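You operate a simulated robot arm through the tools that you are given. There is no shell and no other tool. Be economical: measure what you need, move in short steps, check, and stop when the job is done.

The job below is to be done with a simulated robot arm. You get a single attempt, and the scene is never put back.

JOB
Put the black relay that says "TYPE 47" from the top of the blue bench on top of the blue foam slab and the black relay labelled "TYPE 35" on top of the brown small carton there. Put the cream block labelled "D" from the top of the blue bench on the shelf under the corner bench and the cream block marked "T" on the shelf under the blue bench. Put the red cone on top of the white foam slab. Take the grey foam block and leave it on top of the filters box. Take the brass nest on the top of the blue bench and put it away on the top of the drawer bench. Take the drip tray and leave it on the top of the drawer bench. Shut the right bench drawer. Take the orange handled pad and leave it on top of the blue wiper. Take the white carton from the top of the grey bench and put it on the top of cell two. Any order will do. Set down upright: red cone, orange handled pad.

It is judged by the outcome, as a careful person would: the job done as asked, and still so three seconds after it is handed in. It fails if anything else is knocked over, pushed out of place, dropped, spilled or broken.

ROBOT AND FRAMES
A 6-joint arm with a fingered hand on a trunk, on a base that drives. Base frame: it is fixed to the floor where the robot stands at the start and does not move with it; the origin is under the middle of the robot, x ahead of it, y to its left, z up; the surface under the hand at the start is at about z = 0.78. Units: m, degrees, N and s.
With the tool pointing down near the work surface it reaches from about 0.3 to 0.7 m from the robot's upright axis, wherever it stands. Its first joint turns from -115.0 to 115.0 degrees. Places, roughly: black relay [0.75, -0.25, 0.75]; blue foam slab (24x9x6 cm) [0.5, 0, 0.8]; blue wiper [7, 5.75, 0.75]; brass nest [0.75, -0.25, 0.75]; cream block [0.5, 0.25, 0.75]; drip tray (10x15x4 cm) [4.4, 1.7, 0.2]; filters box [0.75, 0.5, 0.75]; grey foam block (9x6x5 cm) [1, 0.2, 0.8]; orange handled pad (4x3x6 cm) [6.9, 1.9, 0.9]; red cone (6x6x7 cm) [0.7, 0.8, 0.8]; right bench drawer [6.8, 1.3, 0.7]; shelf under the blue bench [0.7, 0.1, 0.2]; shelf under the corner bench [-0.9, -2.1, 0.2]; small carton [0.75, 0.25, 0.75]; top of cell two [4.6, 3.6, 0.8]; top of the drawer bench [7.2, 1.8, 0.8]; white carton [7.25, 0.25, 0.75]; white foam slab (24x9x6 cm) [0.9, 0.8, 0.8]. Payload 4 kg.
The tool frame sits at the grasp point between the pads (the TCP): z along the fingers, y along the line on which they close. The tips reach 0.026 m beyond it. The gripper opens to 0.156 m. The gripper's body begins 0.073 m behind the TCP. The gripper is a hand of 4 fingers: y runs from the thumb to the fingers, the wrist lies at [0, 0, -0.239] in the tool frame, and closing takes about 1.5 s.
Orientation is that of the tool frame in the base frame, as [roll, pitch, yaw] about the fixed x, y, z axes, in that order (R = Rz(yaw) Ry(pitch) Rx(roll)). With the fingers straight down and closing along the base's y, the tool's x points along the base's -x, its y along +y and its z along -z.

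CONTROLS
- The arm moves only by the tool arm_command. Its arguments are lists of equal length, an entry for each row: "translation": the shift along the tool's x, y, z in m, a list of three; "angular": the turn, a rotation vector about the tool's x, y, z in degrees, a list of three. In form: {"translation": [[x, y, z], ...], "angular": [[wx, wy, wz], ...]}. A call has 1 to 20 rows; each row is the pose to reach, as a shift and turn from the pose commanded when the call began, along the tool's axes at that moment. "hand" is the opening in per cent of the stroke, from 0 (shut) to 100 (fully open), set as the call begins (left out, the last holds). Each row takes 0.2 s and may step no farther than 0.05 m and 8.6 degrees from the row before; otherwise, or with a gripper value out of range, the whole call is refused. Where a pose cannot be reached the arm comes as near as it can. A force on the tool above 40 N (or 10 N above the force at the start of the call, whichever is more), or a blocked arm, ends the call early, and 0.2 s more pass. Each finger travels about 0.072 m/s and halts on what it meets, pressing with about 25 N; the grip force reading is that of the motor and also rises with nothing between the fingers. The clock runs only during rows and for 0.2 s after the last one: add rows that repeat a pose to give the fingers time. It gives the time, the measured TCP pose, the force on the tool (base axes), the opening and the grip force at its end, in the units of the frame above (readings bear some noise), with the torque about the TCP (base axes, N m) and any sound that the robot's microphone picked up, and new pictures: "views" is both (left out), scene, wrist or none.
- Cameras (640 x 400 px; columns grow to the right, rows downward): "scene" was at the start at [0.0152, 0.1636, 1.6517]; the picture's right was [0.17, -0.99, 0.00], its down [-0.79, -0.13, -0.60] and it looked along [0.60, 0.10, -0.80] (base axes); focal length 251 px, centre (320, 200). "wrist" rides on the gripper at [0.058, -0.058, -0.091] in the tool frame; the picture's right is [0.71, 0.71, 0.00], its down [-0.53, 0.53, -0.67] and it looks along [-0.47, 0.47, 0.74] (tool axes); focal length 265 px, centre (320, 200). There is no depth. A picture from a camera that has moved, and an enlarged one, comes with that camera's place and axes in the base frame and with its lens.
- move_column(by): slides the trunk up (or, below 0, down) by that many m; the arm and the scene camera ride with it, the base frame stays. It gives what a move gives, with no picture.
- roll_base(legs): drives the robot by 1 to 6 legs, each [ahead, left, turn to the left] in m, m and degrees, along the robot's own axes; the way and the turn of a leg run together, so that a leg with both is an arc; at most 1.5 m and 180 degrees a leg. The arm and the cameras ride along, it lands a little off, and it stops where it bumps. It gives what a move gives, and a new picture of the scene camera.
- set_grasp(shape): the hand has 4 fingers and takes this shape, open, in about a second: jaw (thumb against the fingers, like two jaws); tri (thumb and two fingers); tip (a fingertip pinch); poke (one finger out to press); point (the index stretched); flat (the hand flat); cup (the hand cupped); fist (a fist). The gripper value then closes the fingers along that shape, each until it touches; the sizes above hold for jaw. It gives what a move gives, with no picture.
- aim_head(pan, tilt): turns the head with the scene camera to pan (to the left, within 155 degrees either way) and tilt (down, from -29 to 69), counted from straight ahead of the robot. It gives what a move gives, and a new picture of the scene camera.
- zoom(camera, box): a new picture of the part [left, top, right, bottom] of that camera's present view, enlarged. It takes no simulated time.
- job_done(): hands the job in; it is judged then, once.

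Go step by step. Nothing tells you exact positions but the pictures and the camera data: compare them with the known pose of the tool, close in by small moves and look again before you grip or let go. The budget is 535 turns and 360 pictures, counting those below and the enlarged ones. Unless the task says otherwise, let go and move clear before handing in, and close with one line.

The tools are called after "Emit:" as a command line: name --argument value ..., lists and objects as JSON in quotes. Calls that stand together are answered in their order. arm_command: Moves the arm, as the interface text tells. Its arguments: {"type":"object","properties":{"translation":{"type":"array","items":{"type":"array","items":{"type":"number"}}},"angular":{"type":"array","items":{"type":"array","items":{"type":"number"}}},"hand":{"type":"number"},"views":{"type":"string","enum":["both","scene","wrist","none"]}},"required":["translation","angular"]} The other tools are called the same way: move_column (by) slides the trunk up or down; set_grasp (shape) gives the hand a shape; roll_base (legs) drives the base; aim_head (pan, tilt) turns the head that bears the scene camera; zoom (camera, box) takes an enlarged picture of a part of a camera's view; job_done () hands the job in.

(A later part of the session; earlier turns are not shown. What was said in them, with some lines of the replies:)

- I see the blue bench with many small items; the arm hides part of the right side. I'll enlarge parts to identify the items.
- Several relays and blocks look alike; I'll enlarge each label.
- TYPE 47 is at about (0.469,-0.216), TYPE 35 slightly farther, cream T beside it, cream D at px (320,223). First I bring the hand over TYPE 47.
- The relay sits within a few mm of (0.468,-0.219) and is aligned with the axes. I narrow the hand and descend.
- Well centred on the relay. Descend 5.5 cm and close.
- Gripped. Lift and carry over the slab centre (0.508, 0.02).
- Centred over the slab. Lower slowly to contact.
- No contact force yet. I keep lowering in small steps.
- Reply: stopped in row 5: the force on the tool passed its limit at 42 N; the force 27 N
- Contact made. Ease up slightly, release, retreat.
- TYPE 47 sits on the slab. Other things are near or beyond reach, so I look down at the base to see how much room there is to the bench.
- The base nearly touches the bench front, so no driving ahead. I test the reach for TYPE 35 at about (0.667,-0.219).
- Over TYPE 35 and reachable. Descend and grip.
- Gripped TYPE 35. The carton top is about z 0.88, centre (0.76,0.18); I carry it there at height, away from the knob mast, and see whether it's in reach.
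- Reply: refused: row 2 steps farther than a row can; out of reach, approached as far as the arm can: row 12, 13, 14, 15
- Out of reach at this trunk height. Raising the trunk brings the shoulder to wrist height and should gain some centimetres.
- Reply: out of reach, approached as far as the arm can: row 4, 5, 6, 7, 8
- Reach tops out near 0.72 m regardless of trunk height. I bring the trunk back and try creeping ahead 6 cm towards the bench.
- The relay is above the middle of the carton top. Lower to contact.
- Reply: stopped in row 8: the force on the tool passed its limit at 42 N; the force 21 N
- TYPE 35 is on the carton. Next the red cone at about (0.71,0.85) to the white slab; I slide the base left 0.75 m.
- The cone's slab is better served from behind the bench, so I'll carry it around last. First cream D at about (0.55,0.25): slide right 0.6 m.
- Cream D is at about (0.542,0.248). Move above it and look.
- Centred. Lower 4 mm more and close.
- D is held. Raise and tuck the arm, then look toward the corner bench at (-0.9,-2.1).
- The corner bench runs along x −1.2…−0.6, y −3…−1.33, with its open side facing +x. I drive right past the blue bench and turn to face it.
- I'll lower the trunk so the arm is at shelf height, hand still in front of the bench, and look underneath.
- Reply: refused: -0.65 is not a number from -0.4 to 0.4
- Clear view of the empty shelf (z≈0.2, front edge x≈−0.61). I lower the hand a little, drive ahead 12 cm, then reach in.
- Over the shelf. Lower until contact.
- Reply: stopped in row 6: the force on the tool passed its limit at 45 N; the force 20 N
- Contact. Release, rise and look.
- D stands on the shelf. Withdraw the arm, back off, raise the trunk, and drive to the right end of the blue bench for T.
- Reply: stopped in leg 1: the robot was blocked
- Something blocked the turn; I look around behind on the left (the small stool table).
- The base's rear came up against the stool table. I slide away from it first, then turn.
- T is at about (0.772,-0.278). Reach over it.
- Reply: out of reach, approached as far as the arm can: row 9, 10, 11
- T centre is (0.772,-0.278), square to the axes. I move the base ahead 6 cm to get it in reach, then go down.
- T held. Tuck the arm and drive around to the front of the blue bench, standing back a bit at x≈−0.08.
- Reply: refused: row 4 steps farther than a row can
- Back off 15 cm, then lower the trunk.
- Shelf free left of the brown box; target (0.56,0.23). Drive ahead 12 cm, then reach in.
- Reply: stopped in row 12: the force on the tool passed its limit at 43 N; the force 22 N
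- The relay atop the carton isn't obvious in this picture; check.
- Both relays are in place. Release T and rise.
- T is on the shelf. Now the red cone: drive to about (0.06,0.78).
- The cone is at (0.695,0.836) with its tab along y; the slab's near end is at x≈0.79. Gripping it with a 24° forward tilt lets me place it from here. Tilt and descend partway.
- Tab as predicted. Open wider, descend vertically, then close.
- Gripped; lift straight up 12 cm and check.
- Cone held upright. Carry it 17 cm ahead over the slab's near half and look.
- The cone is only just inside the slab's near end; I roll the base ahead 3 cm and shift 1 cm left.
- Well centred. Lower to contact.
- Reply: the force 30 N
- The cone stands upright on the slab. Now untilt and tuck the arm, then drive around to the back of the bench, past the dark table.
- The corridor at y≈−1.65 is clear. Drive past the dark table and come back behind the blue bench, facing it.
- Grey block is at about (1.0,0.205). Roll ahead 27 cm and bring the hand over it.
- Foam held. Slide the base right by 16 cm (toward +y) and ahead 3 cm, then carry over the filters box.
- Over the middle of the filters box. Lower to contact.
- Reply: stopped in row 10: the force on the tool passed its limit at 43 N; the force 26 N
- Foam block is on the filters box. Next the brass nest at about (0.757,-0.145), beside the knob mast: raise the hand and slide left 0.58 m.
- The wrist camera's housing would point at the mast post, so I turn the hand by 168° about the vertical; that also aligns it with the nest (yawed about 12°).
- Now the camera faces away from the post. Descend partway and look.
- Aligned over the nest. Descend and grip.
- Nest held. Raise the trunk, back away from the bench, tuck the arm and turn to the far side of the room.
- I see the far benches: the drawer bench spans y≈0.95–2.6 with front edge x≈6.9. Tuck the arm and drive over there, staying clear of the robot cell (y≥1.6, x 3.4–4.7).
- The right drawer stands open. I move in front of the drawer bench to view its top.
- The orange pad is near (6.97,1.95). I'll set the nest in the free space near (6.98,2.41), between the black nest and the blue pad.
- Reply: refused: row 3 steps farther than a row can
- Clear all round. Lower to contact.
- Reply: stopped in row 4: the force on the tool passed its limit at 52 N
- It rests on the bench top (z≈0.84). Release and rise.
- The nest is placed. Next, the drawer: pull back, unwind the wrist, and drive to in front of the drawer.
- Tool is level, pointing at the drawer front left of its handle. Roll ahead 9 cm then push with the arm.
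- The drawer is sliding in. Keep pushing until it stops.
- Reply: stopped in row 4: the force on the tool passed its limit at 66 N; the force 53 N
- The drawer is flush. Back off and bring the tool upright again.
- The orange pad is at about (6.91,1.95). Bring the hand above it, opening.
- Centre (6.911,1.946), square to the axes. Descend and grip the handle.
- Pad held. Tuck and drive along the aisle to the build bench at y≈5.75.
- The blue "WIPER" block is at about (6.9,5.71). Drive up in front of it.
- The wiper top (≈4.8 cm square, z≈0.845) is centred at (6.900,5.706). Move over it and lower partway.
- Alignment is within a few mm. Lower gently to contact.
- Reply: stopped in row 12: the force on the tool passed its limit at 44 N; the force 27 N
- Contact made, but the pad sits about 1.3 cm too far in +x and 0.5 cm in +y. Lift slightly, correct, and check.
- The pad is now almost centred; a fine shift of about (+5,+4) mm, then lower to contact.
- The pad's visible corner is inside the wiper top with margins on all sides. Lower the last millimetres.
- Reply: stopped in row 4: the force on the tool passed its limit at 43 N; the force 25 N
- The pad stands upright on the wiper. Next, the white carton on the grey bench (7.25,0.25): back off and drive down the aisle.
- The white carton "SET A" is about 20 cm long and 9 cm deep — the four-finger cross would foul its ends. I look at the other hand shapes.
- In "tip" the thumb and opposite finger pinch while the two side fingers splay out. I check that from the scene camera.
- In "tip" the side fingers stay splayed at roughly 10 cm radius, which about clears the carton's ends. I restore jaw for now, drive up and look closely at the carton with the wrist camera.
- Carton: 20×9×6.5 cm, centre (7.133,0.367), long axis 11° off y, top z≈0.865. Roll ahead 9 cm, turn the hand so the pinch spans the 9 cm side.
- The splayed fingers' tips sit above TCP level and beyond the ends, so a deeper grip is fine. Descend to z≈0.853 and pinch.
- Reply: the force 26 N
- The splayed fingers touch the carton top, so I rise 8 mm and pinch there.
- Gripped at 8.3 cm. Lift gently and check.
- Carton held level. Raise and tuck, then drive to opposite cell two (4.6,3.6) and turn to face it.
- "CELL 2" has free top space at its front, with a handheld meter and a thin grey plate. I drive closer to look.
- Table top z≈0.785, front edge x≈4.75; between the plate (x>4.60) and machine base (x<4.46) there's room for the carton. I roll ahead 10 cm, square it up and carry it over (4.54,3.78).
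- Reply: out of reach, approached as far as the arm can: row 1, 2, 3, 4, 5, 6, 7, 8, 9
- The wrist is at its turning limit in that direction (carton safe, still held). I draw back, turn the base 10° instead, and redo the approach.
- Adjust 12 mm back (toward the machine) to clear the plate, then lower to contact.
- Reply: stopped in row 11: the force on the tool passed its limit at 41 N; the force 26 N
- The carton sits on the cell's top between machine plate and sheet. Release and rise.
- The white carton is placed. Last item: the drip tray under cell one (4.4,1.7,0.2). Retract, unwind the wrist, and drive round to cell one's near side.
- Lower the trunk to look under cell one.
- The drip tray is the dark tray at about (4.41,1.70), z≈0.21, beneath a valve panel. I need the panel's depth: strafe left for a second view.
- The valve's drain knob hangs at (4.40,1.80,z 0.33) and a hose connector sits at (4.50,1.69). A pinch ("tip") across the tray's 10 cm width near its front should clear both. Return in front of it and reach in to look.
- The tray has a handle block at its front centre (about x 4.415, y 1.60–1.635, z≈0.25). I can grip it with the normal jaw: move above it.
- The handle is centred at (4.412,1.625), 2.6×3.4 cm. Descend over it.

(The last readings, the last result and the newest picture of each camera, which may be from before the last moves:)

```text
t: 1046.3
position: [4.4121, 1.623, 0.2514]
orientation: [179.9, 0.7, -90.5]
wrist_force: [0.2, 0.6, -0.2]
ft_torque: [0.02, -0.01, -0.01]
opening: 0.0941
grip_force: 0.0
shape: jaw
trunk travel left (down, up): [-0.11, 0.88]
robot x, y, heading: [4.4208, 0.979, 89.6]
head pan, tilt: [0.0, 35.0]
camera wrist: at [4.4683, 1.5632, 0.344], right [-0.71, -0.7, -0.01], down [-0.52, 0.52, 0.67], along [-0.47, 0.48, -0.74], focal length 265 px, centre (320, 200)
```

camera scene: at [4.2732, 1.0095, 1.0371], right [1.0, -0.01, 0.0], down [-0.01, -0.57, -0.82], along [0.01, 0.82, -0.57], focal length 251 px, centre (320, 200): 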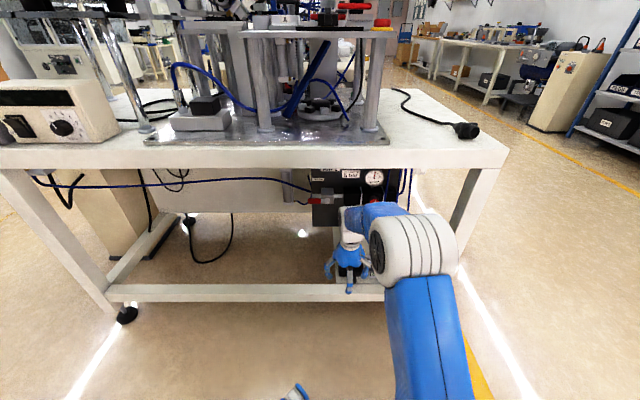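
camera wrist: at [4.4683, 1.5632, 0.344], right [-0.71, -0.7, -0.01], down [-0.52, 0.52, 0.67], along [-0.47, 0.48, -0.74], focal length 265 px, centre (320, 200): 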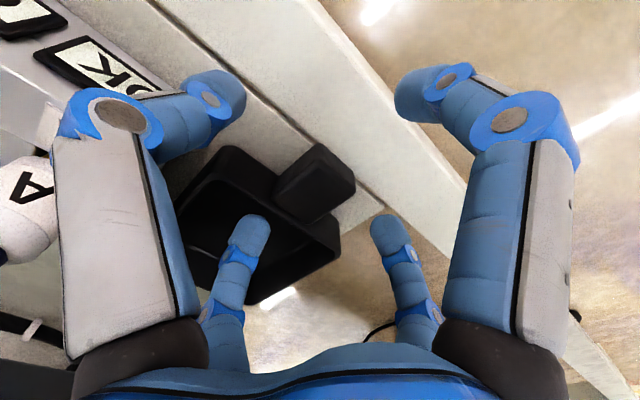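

The handle top is about z 0.241, so go a bit lower, carefully.

Emit:
arm_command --translation '[[0, 0, 0.005], [0, 0, 0.01], [0, 0, 0.013], [0, 0, 0.016], [0, 0, 0.018], [0, 0, 0.018]]' --angular '[[0, 0, 0], [0, 0, 0], [0, 0, 0], [0, 0, 0], [0, 0, 0], [0, 0, 0]]' --views "none"

Emit:
arm_command --translation '[[0, 0, 0], [0, 0, 0], [0, 0, 0], [0, 0, 0], [0, 0, 0], [0, 0, 0], [0, 0, 0], [0, 0, 0]]' --angular '[[0, 0, 0], [0, 0, 0], [0, 0, 0], [0, 0, 0], [0, 0, 0], [0, 0, 0], [0, 0, 0], [0, 0, 0]]' --hand 0 --views "wrist"

```text
t: 1047.7
position: [4.412, 1.6227, 0.2353]
orientation: [180.0, 0.6, -90.5]
wrist_force: [0.8, 0.0, 0.8]
ft_torque: [0.05, -0.03, -0.04]
opening: 0.094
grip_force: 0.1
shape: jaw
trunk travel left (down, up): [-0.11, 0.88]
robot x, y, heading: [4.4232, 0.9794, 89.6]
head pan, tilt: [0.0, 35.0]
```

```text
t: 1049.5
position: [4.4116, 1.6233, 0.2348]
orientation: [179.9, 0.6, -90.5]
wrist_force: [-0.5, 0.4, -0.5]
ft_torque: [-0.05, -0.03, -0.01]
opening: 0.0219
grip_force: 24.7
shape: jaw
trunk travel left (down, up): [-0.11, 0.88]
robot x, y, heading: [4.4186, 0.9791, 89.6]
head pan, tilt: [0.0, 35.0]
camera wrist: at [4.4689, 1.5636, 0.3267], right [-0.71, -0.7, -0.01], down [-0.52, 0.52, 0.67], along [-0.47, 0.48, -0.74], focal length 265 px, centre (320, 200)
```

wrist: 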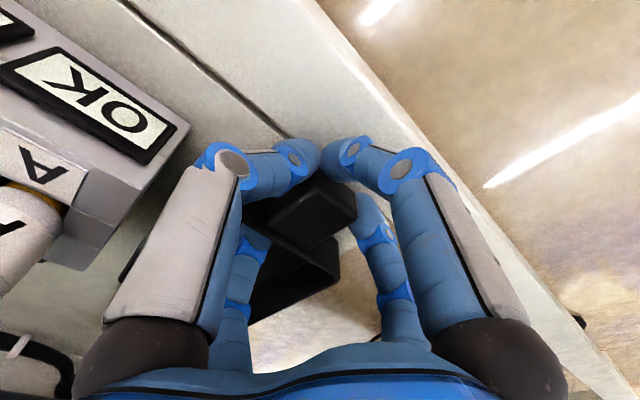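

Emit:
arm_command --translation '[[0, 0, -0.005], [0, 0, -0.01], [0, 0, -0.02], [0, 0, -0.03], [0, 0, -0.03]]' --angular '[[0, 0, 0], [0, 0, 0], [0, 0, 0], [0, 0, 0], [0, 0, 0]]' --views "both"

Emit:
zoom --camera "scene" --box '[280, 160, 440, 310]'

```text
t: 1050.7
position: [4.4118, 1.6221, 0.2651]
orientation: [-180.0, 0.6, -90.5]
wrist_force: [-0.1, 0.1, -1.4]
ft_torque: [-0.08, -0.01, 0.0]
opening: 0.0221
grip_force: 25.5
shape: jaw
trunk travel left (down, up): [-0.11, 0.88]
robot x, y, heading: [4.4224, 0.9784, 89.4]
head pan, tilt: [0.0, 35.0]
camera scene: at [4.2732, 1.0094, 1.0371], right [1.0, -0.01, 0.0], down [-0.01, -0.57, -0.82], along [0.01, 0.82, -0.57], focal length 251 px, centre (320, 200)
camera wrist: at [4.469, 1.5627, 0.3557], right [-0.71, -0.7, -0.01], down [-0.52, 0.52, 0.67], along [-0.47, 0.48, -0.74], focal length 265 px, centre (320, 200)
```

scene: 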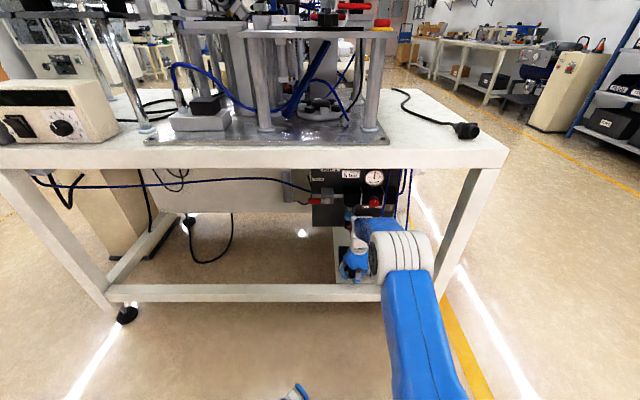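
wrist: 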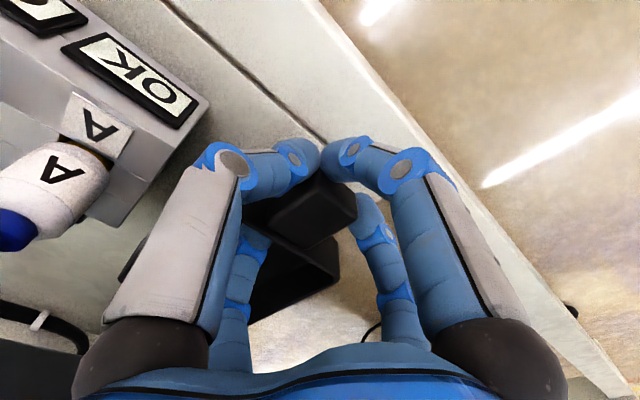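

```text
2.67 times, centred on (360, 235) of scene
camera zoom: at [4.2732, 1.0094, 1.0371], right [1.0, -0.01, 0.0], down [-0.01, -0.57, -0.82], along [0.01, 0.82, -0.57], focal length 668 px, centre (213, 107)
```

zoom: 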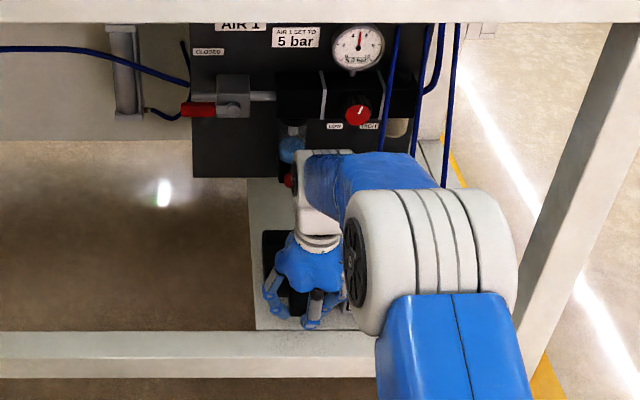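

The tray is lifted and level. Pull it straight out toward the robot.

Emit:
arm_command --translation '[[0.03, 0, 0], [0.06, 0, 0], [0.09, 0, 0], [0.12, 0, 0], [0.15, 0, 0], [0.18, 0, 0], [0.21, 0, 0], [0.24, 0, 0]]' --angular '[[0, 0, 0], [0, 0, 0], [0, 0, 0], [0, 0, 0], [0, 0, 0], [0, 0, 0], [0, 0, 0], [0, 0, 0]]' --views "none"

Emit:
roll_base --legs '[[-0.35, 0, 0]]'

Emit:
move_column --by 0.4

Emit:
move_column --by 0.4

Emit:
arm_command --translation '[[0, 0, 0]]' --angular '[[0, 0, 0]]' --views "wrist"

```text
t: 1052.5
position: [4.408, 1.3829, 0.2626]
orientation: [180.0, 0.6, -90.5]
wrist_force: [0.8, 0.0, -1.0]
ft_torque: [-0.12, -0.02, 0.01]
opening: 0.022
grip_force: 24.4
shape: jaw
trunk travel left (down, up): [-0.11, 0.88]
robot x, y, heading: [4.4242, 0.9807, 89.7]
head pan, tilt: [0.0, 35.0]
```

```text
t: 1057.5
position: [4.4067, 1.032, 0.2622]
orientation: [-179.9, 0.7, -90.7]
wrist_force: [0.2, -0.4, -1.2]
ft_torque: [-0.09, -0.04, -0.03]
opening: 0.0223
grip_force: 25.1
shape: jaw
trunk travel left (down, up): [-0.11, 0.88]
robot x, y, heading: [4.4209, 0.6283, 89.1]
head pan, tilt: [0.0, 35.0]
camera scene: at [4.2696, 0.6589, 1.0371], right [1.0, -0.01, 0.0], down [-0.01, -0.57, -0.82], along [0.01, 0.82, -0.57], focal length 251 px, centre (320, 200)
```

scene: 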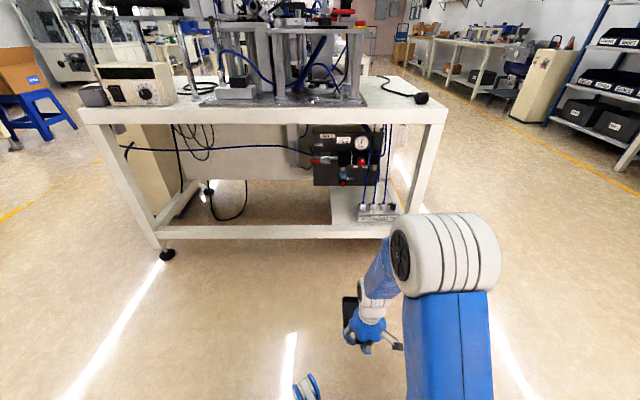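

```text
t: 1061.3
position: [4.4055, 1.0337, 0.6614]
orientation: [180.0, 0.6, -90.6]
wrist_force: [-0.1, 0.2, -1.5]
ft_torque: [-0.09, 0.01, 0.02]
opening: 0.022
grip_force: 25.3
shape: jaw
trunk travel left (down, up): [-0.51, 0.48]
robot x, y, heading: [4.4165, 0.6313, 89.3]
head pan, tilt: [0.0, 35.0]
```

```text
t: 1065.1
position: [4.4049, 1.0334, 1.0609]
orientation: [180.0, 0.6, -90.7]
wrist_force: [-0.6, -0.6, -0.8]
ft_torque: [-0.08, 0.0, -0.01]
opening: 0.0219
grip_force: 25.2
shape: jaw
trunk travel left (down, up): [-0.91, 0.08]
robot x, y, heading: [4.4194, 0.6282, 89.2]
head pan, tilt: [0.0, 35.0]
```

```text
t: 1065.5
position: [4.4052, 1.0338, 1.0615]
orientation: [180.0, 0.6, -90.6]
wrist_force: [0.0, -0.4, -1.5]
ft_torque: [-0.12, 0.01, -0.01]
opening: 0.0221
grip_force: 24.9
shape: jaw
trunk travel left (down, up): [-0.91, 0.08]
robot x, y, heading: [4.4171, 0.6296, 89.4]
head pan, tilt: [0.0, 35.0]
camera wrist: at [4.4625, 0.9736, 1.1531], right [-0.71, -0.7, -0.01], down [-0.52, 0.52, 0.67], along [-0.47, 0.48, -0.74], focal length 265 px, centre (320, 200)
```

wrist: 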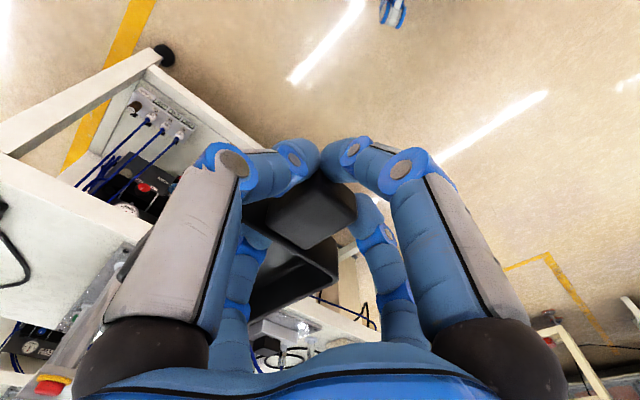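

The tray is held level. Drive to the drawer bench; the free spot near (6.95,1.75), where the orange pad's neighbourhood is now clear, suits it.

Emit:
roll_base --legs '[[0, 0, -89.4], [1.5, 0, 0], [0, 1.12, 0]]'

Emit:
aim_head --pan 0 --tilt 48

```text
t: 1108.4
position: [6.2943, 1.7733, 1.0613]
orientation: [-180.0, 0.6, -179.8]
wrist_force: [-0.1, -0.7, -1.3]
ft_torque: [-0.01, 0.1, -0.02]
opening: 0.022
grip_force: 24.7
shape: jaw
trunk travel left (down, up): [-0.91, 0.08]
robot x, y, heading: [5.8903, 1.7535, 0.2]
head pan, tilt: [0.0, 35.0]
camera scene: at [5.9187, 1.904, 1.8372], right [0.0, -1.0, 0.0], down [-0.57, 0.0, -0.82], along [0.82, 0.0, -0.57], focal length 251 px, centre (320, 200)
```

scene: 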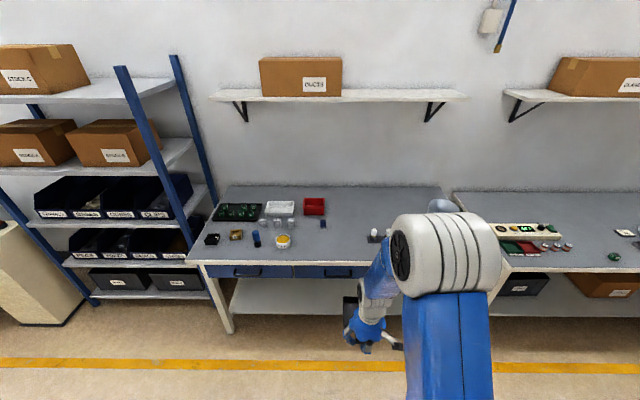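

```text
t: 1109.1
position: [6.2943, 1.7735, 1.0615]
orientation: [-180.0, 0.7, -179.8]
wrist_force: [-0.1, -1.0, -1.7]
ft_torque: [-0.03, 0.09, 0.0]
opening: 0.0219
grip_force: 25.2
shape: jaw
trunk travel left (down, up): [-0.91, 0.08]
robot x, y, heading: [5.8893, 1.7517, 0.2]
head pan, tilt: [0.0, 48.0]
camera scene: at [5.9099, 1.9054, 1.8181], right [0.0, -1.0, 0.0], down [-0.74, 0.0, -0.67], along [0.67, 0.0, -0.74], focal length 251 px, centre (320, 200)
```

scene: 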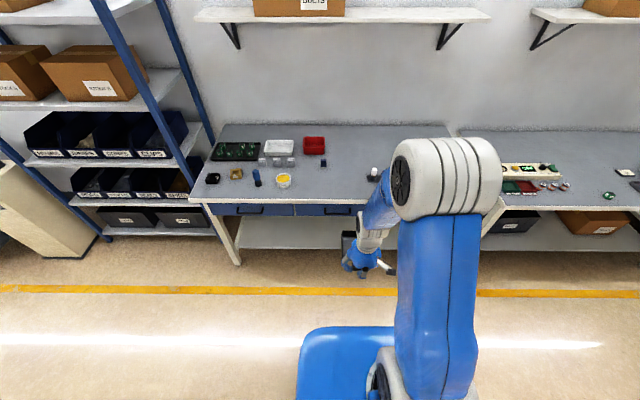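

Emit:
roll_base --legs '[[0.42, 0, 0]]'

Emit:
arm_command --translation '[[-0.04, 0, 0], [-0.08, 0, 0], [-0.12, 0, 0], [-0.16, 0, 0], [-0.17, 0, 0], [-0.17, 0, 0]]' --angular '[[0, 0, 0], [0, 0, 0], [0, 0, 0], [0, 0, 0], [0, 0, 0], [0, 0, 0]]' --views "both"

Emit:
zoom --camera "scene" --box '[270, 130, 420, 270]'

```text
t: 1115.0
position: [6.7112, 1.7767, 1.0623]
orientation: [179.9, 0.8, -179.6]
wrist_force: [0.0, 0.1, -0.2]
ft_torque: [-0.01, 0.08, 0.01]
opening: 0.022
grip_force: 24.6
shape: jaw
trunk travel left (down, up): [-0.91, 0.08]
robot x, y, heading: [6.3125, 1.7552, 0.3]
head pan, tilt: [0.0, 48.0]
camera scene: at [6.3262, 1.9076, 1.818], right [0.01, -1.0, 0.0], down [-0.74, 0.0, -0.67], along [0.67, 0.0, -0.74], focal length 251 px, centre (320, 200)
```

scene: 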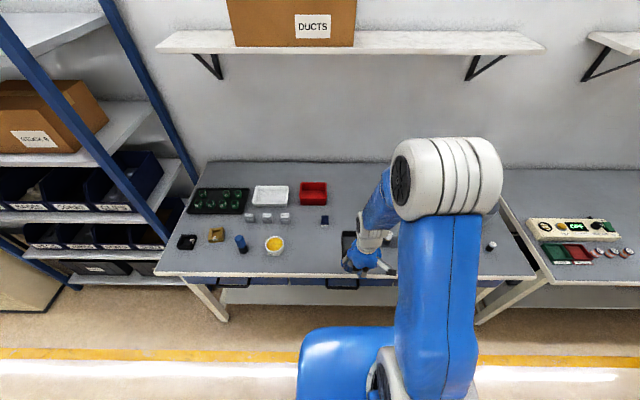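

```text
t: 1116.4
position: [6.8845, 1.7749, 1.0633]
orientation: [180.0, 0.5, -179.6]
wrist_force: [-0.5, -0.5, -1.9]
ft_torque: [0.0, 0.11, 0.03]
opening: 0.0219
grip_force: 24.8
shape: jaw
trunk travel left (down, up): [-0.91, 0.08]
robot x, y, heading: [6.3122, 1.7563, 0.2]
head pan, tilt: [0.0, 48.0]
camera scene: at [6.3304, 1.9066, 1.818], right [0.01, -1.0, 0.0], down [-0.74, 0.0, -0.67], along [0.67, 0.0, -0.74], focal length 251 px, centre (320, 200)
camera wrist: at [6.8255, 1.717, 1.1551], right [-0.71, 0.7, -0.01], down [0.52, 0.53, 0.67], along [0.48, 0.48, -0.74], focal length 265 px, centre (320, 200)
```

scene: 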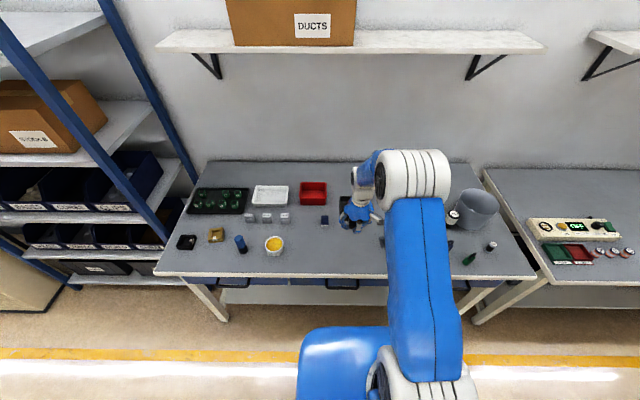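
wrist: 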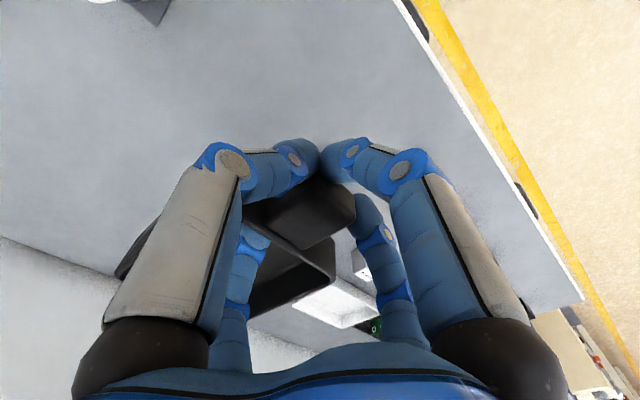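

```text
2.86 times, centred on (345, 200) of scene
camera zoom: at [6.3304, 1.9066, 1.818], right [0.01, -1.0, 0.0], down [-0.74, 0.0, -0.67], along [0.67, 0.0, -0.74], focal length 716 px, centre (249, 200)
```

zoom: 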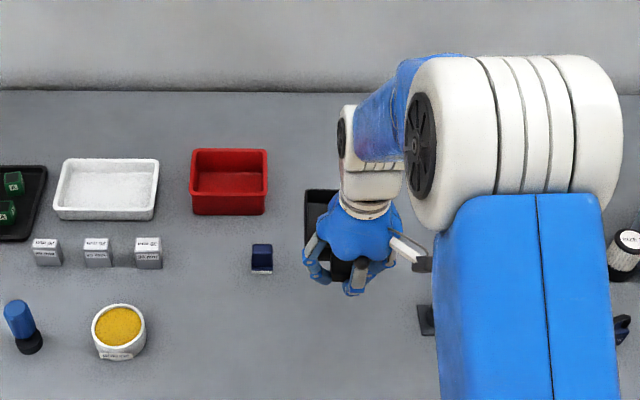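

Clear of the navy pad and bottle stand. Shift 1 cm right and lower to contact.

Emit:
arm_command --translation '[[0, -0.012, 0.04], [0, -0.012, 0.08], [0, -0.012, 0.12], [0, -0.012, 0.15], [0, -0.012, 0.165], [0, -0.012, 0.17], [0, -0.012, 0.174], [0, -0.012, 0.177], [0, -0.012, 0.18], [0, -0.012, 0.183], [0, -0.012, 0.186], [0, -0.012, 0.189], [0, -0.012, 0.192], [0, -0.012, 0.195], [0, -0.012, 0.198], [0, -0.012, 0.201]]' --angular '[[0, 0, 0], [0, 0, 0], [0, 0, 0], [0, 0, 0], [0, 0, 0], [0, 0, 0], [0, 0, 0], [0, 0, 0], [0, 0, 0], [0, 0, 0], [0, 0, 0], [0, 0, 0], [0, 0, 0], [0, 0, 0], [0, 0, 0], [0, 0, 0]]' --views "scene"

Emit:
zoom --camera "scene" --box '[270, 130, 420, 270]'

```text
t: 1119.8
position: [6.8835, 1.7649, 0.8672]
orientation: [180.0, 1.2, -179.7]
wrist_force: [-5.4, 0.3, 38.3]
ft_torque: [-0.04, -0.76, 0.02]
opening: 0.0225
grip_force: 24.8
shape: jaw
trunk travel left (down, up): [-0.91, 0.08]
robot x, y, heading: [6.3104, 1.7533, 0.2]
head pan, tilt: [0.0, 48.0]
camera scene: at [6.3225, 1.9065, 1.8188], right [0.01, -1.0, 0.0], down [-0.74, 0.0, -0.67], along [0.67, 0.0, -0.74], focal length 251 px, centre (320, 200)
```

scene: 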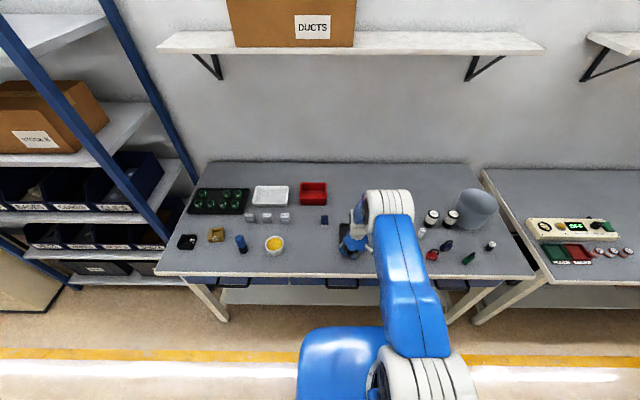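

```text
2.86 times, centred on (345, 200) of scene
camera zoom: at [6.3225, 1.9065, 1.8188], right [0.01, -1.0, 0.0], down [-0.74, 0.0, -0.67], along [0.67, 0.0, -0.74], focal length 716 px, centre (249, 200)
```

zoom: 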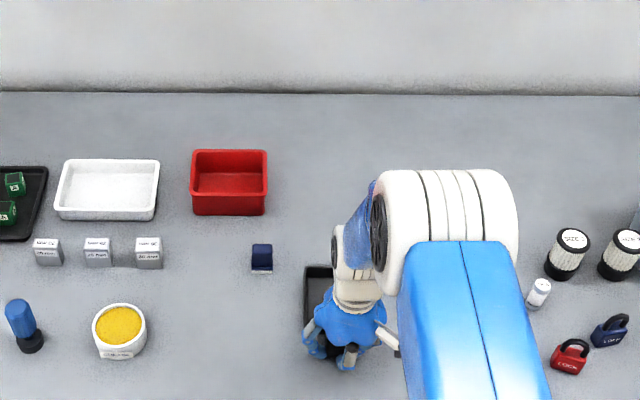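

Emit:
arm_command --translation '[[0, 0, -0.005], [0, 0, -0.007], [0, 0, -0.007]]' --angular '[[0, 0, 0], [0, 0, 0], [0, 0, 0]]' --views "none"

Emit:
arm_command --translation '[[0, 0, 0], [0, 0, 0], [0, 0, 0], [0, 0, 0], [0, 0, 0], [0, 0, 0], [0, 0, -0.03], [0, 0, -0.07], [0, 0, -0.12], [0, 0, -0.17], [0, 0, -0.2]]' --angular '[[0, 0, 0], [0, 0, 0], [0, 0, 0], [0, 0, 0], [0, 0, 0], [0, 0, 0], [0, 0, 0], [0, 0, 0], [0, 0, 0], [0, 0, 0], [0, 0, 0]]' --hand 55 --views "wrist"

Emit:
arm_command --translation '[[0.04, 0, 0], [0.08, 0, 0], [0.12, 0, 0], [0.16, 0, 0], [0.18, 0, 0]]' --angular '[[0, 0, 0], [0, 0, 0], [0, 0, 0], [0, 0, 0], [0, 0, 0]]' --views "none"

Emit:
roll_base --legs '[[-0.4, 0, 0]]'

Emit:
zoom --camera "scene" --box '[180, 110, 500, 290]'

```text
t: 1120.6
position: [6.8837, 1.7648, 0.8685]
orientation: [-180.0, 0.5, -179.7]
wrist_force: [3.0, 0.7, 8.5]
ft_torque: [0.02, -0.32, 0.03]
opening: 0.0225
grip_force: 24.9
shape: jaw
trunk travel left (down, up): [-0.91, 0.08]
robot x, y, heading: [6.3123, 1.7564, 0.5]
head pan, tilt: [0.0, 48.0]
```

```text
t: 1123.0
position: [6.8827, 1.7647, 1.0706]
orientation: [-179.9, 0.5, -179.6]
wrist_force: [1.2, 0.4, -0.8]
ft_torque: [0.01, 0.0, 0.02]
opening: 0.0856
grip_force: 0.1
shape: jaw
trunk travel left (down, up): [-0.91, 0.08]
robot x, y, heading: [6.3102, 1.7547, 0.2]
head pan, tilt: [0.0, 48.0]
camera wrist: at [6.8232, 1.7066, 1.1625], right [-0.71, 0.7, -0.01], down [0.52, 0.53, 0.67], along [0.48, 0.48, -0.74], focal length 265 px, centre (320, 200)
```

wrist: 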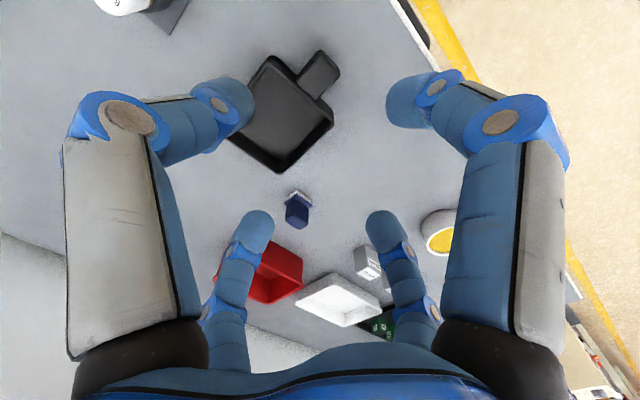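

```text
t: 1124.2
position: [6.7018, 1.7651, 1.068]
orientation: [-180.0, 0.5, -179.6]
wrist_force: [0.3, 0.6, -0.8]
ft_torque: [-0.02, -0.02, 0.0]
opening: 0.0854
grip_force: 0.0
shape: jaw
trunk travel left (down, up): [-0.91, 0.08]
robot x, y, heading: [6.31, 1.7511, 0.5]
head pan, tilt: [0.0, 48.0]
```

```text
t: 1129.8
position: [6.2998, 1.764, 1.0692]
orientation: [180.0, 0.6, -179.7]
wrist_force: [-0.3, 0.0, 0.4]
ft_torque: [-0.01, 0.0, 0.0]
opening: 0.0853
grip_force: 0.1
shape: jaw
trunk travel left (down, up): [-0.91, 0.08]
robot x, y, heading: [5.9061, 1.7548, 0.1]
head pan, tilt: [0.0, 48.0]
camera scene: at [5.9269, 1.9054, 1.818], right [0.01, -1.0, 0.0], down [-0.74, -0.01, -0.67], along [0.67, 0.0, -0.74], focal length 251 px, centre (320, 200)
```

scene: 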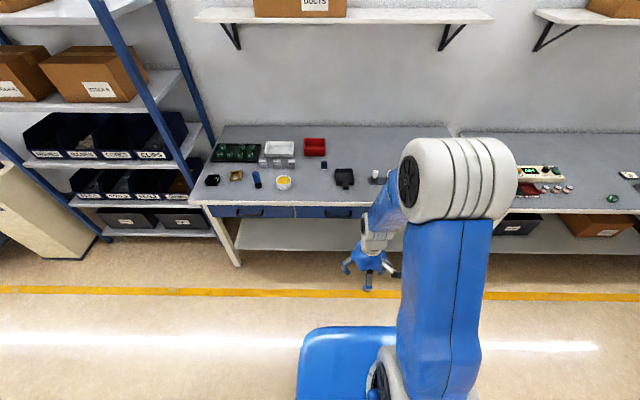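

```text
2.00 times, centred on (340, 200) of scene
camera zoom: at [5.9269, 1.9054, 1.818], right [0.01, -1.0, 0.0], down [-0.74, -0.01, -0.67], along [0.67, 0.0, -0.74], focal length 501 px, centre (280, 200)
```

zoom: 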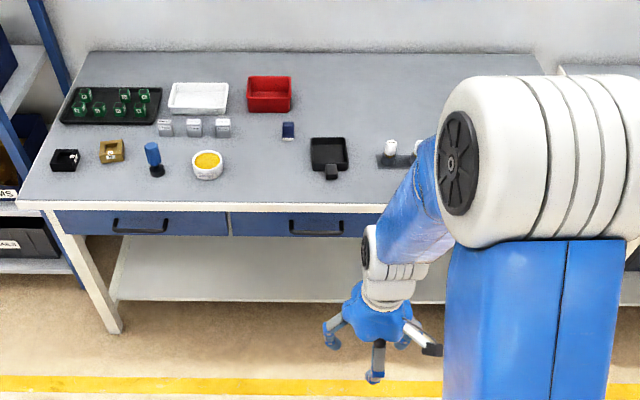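

The tray is on the bench. A quick last check of the right drawer.

Emit:
aim_head --pan -40 --tilt 35

Emit:
aim_head --pan -75 --tilt 35

```text
t: 1130.9
position: [6.3012, 1.7635, 1.069]
orientation: [179.9, 0.4, -179.6]
wrist_force: [-0.3, 0.3, -1.0]
ft_torque: [0.05, 0.02, -0.02]
opening: 0.0855
grip_force: 0.0
shape: jaw
trunk travel left (down, up): [-0.91, 0.08]
robot x, y, heading: [5.9083, 1.7487, 0.4]
head pan, tilt: [-40.0, 35.0]
camera scene: at [5.9166, 1.848, 1.837], right [-0.64, -0.77, 0.0], down [-0.44, 0.37, -0.82], along [0.63, -0.52, -0.57], focal length 251 px, centre (320, 200)
```

scene: 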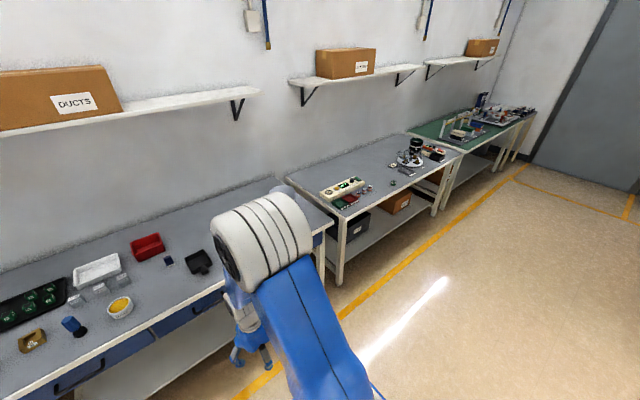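

```text
t: 1131.9
position: [6.2995, 1.7638, 1.0677]
orientation: [180.0, 0.6, -179.7]
wrist_force: [0.3, 0.7, -0.7]
ft_torque: [-0.02, -0.02, 0.02]
opening: 0.0854
grip_force: 0.0
shape: jaw
trunk travel left (down, up): [-0.91, 0.08]
robot x, y, heading: [5.9071, 1.7529, -0.0]
head pan, tilt: [-75.0, 35.0]
camera scene: at [5.8719, 1.819, 1.8371], right [-0.96, -0.27, 0.0], down [-0.15, 0.55, -0.82], along [0.22, -0.79, -0.57], focal length 251 px, centre (320, 200)
```

scene: 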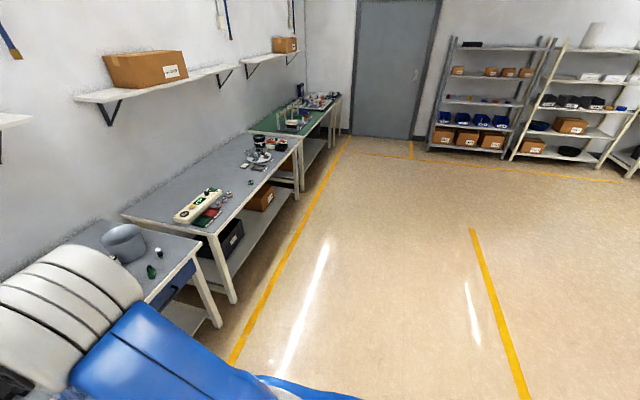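

The drawer is flush, every item is in its place and the hand is clear, so I hand the job in.

Emit:
job_done

```text
The job is handed in.
```

I carried out every move in the job and shut the right bench drawer. The red cone and the orange handled pad were both set down upright, and nothing was seen knocked over or displaced. I checked each placement as I made it, but did not go back to re-check the early ones before handing in.
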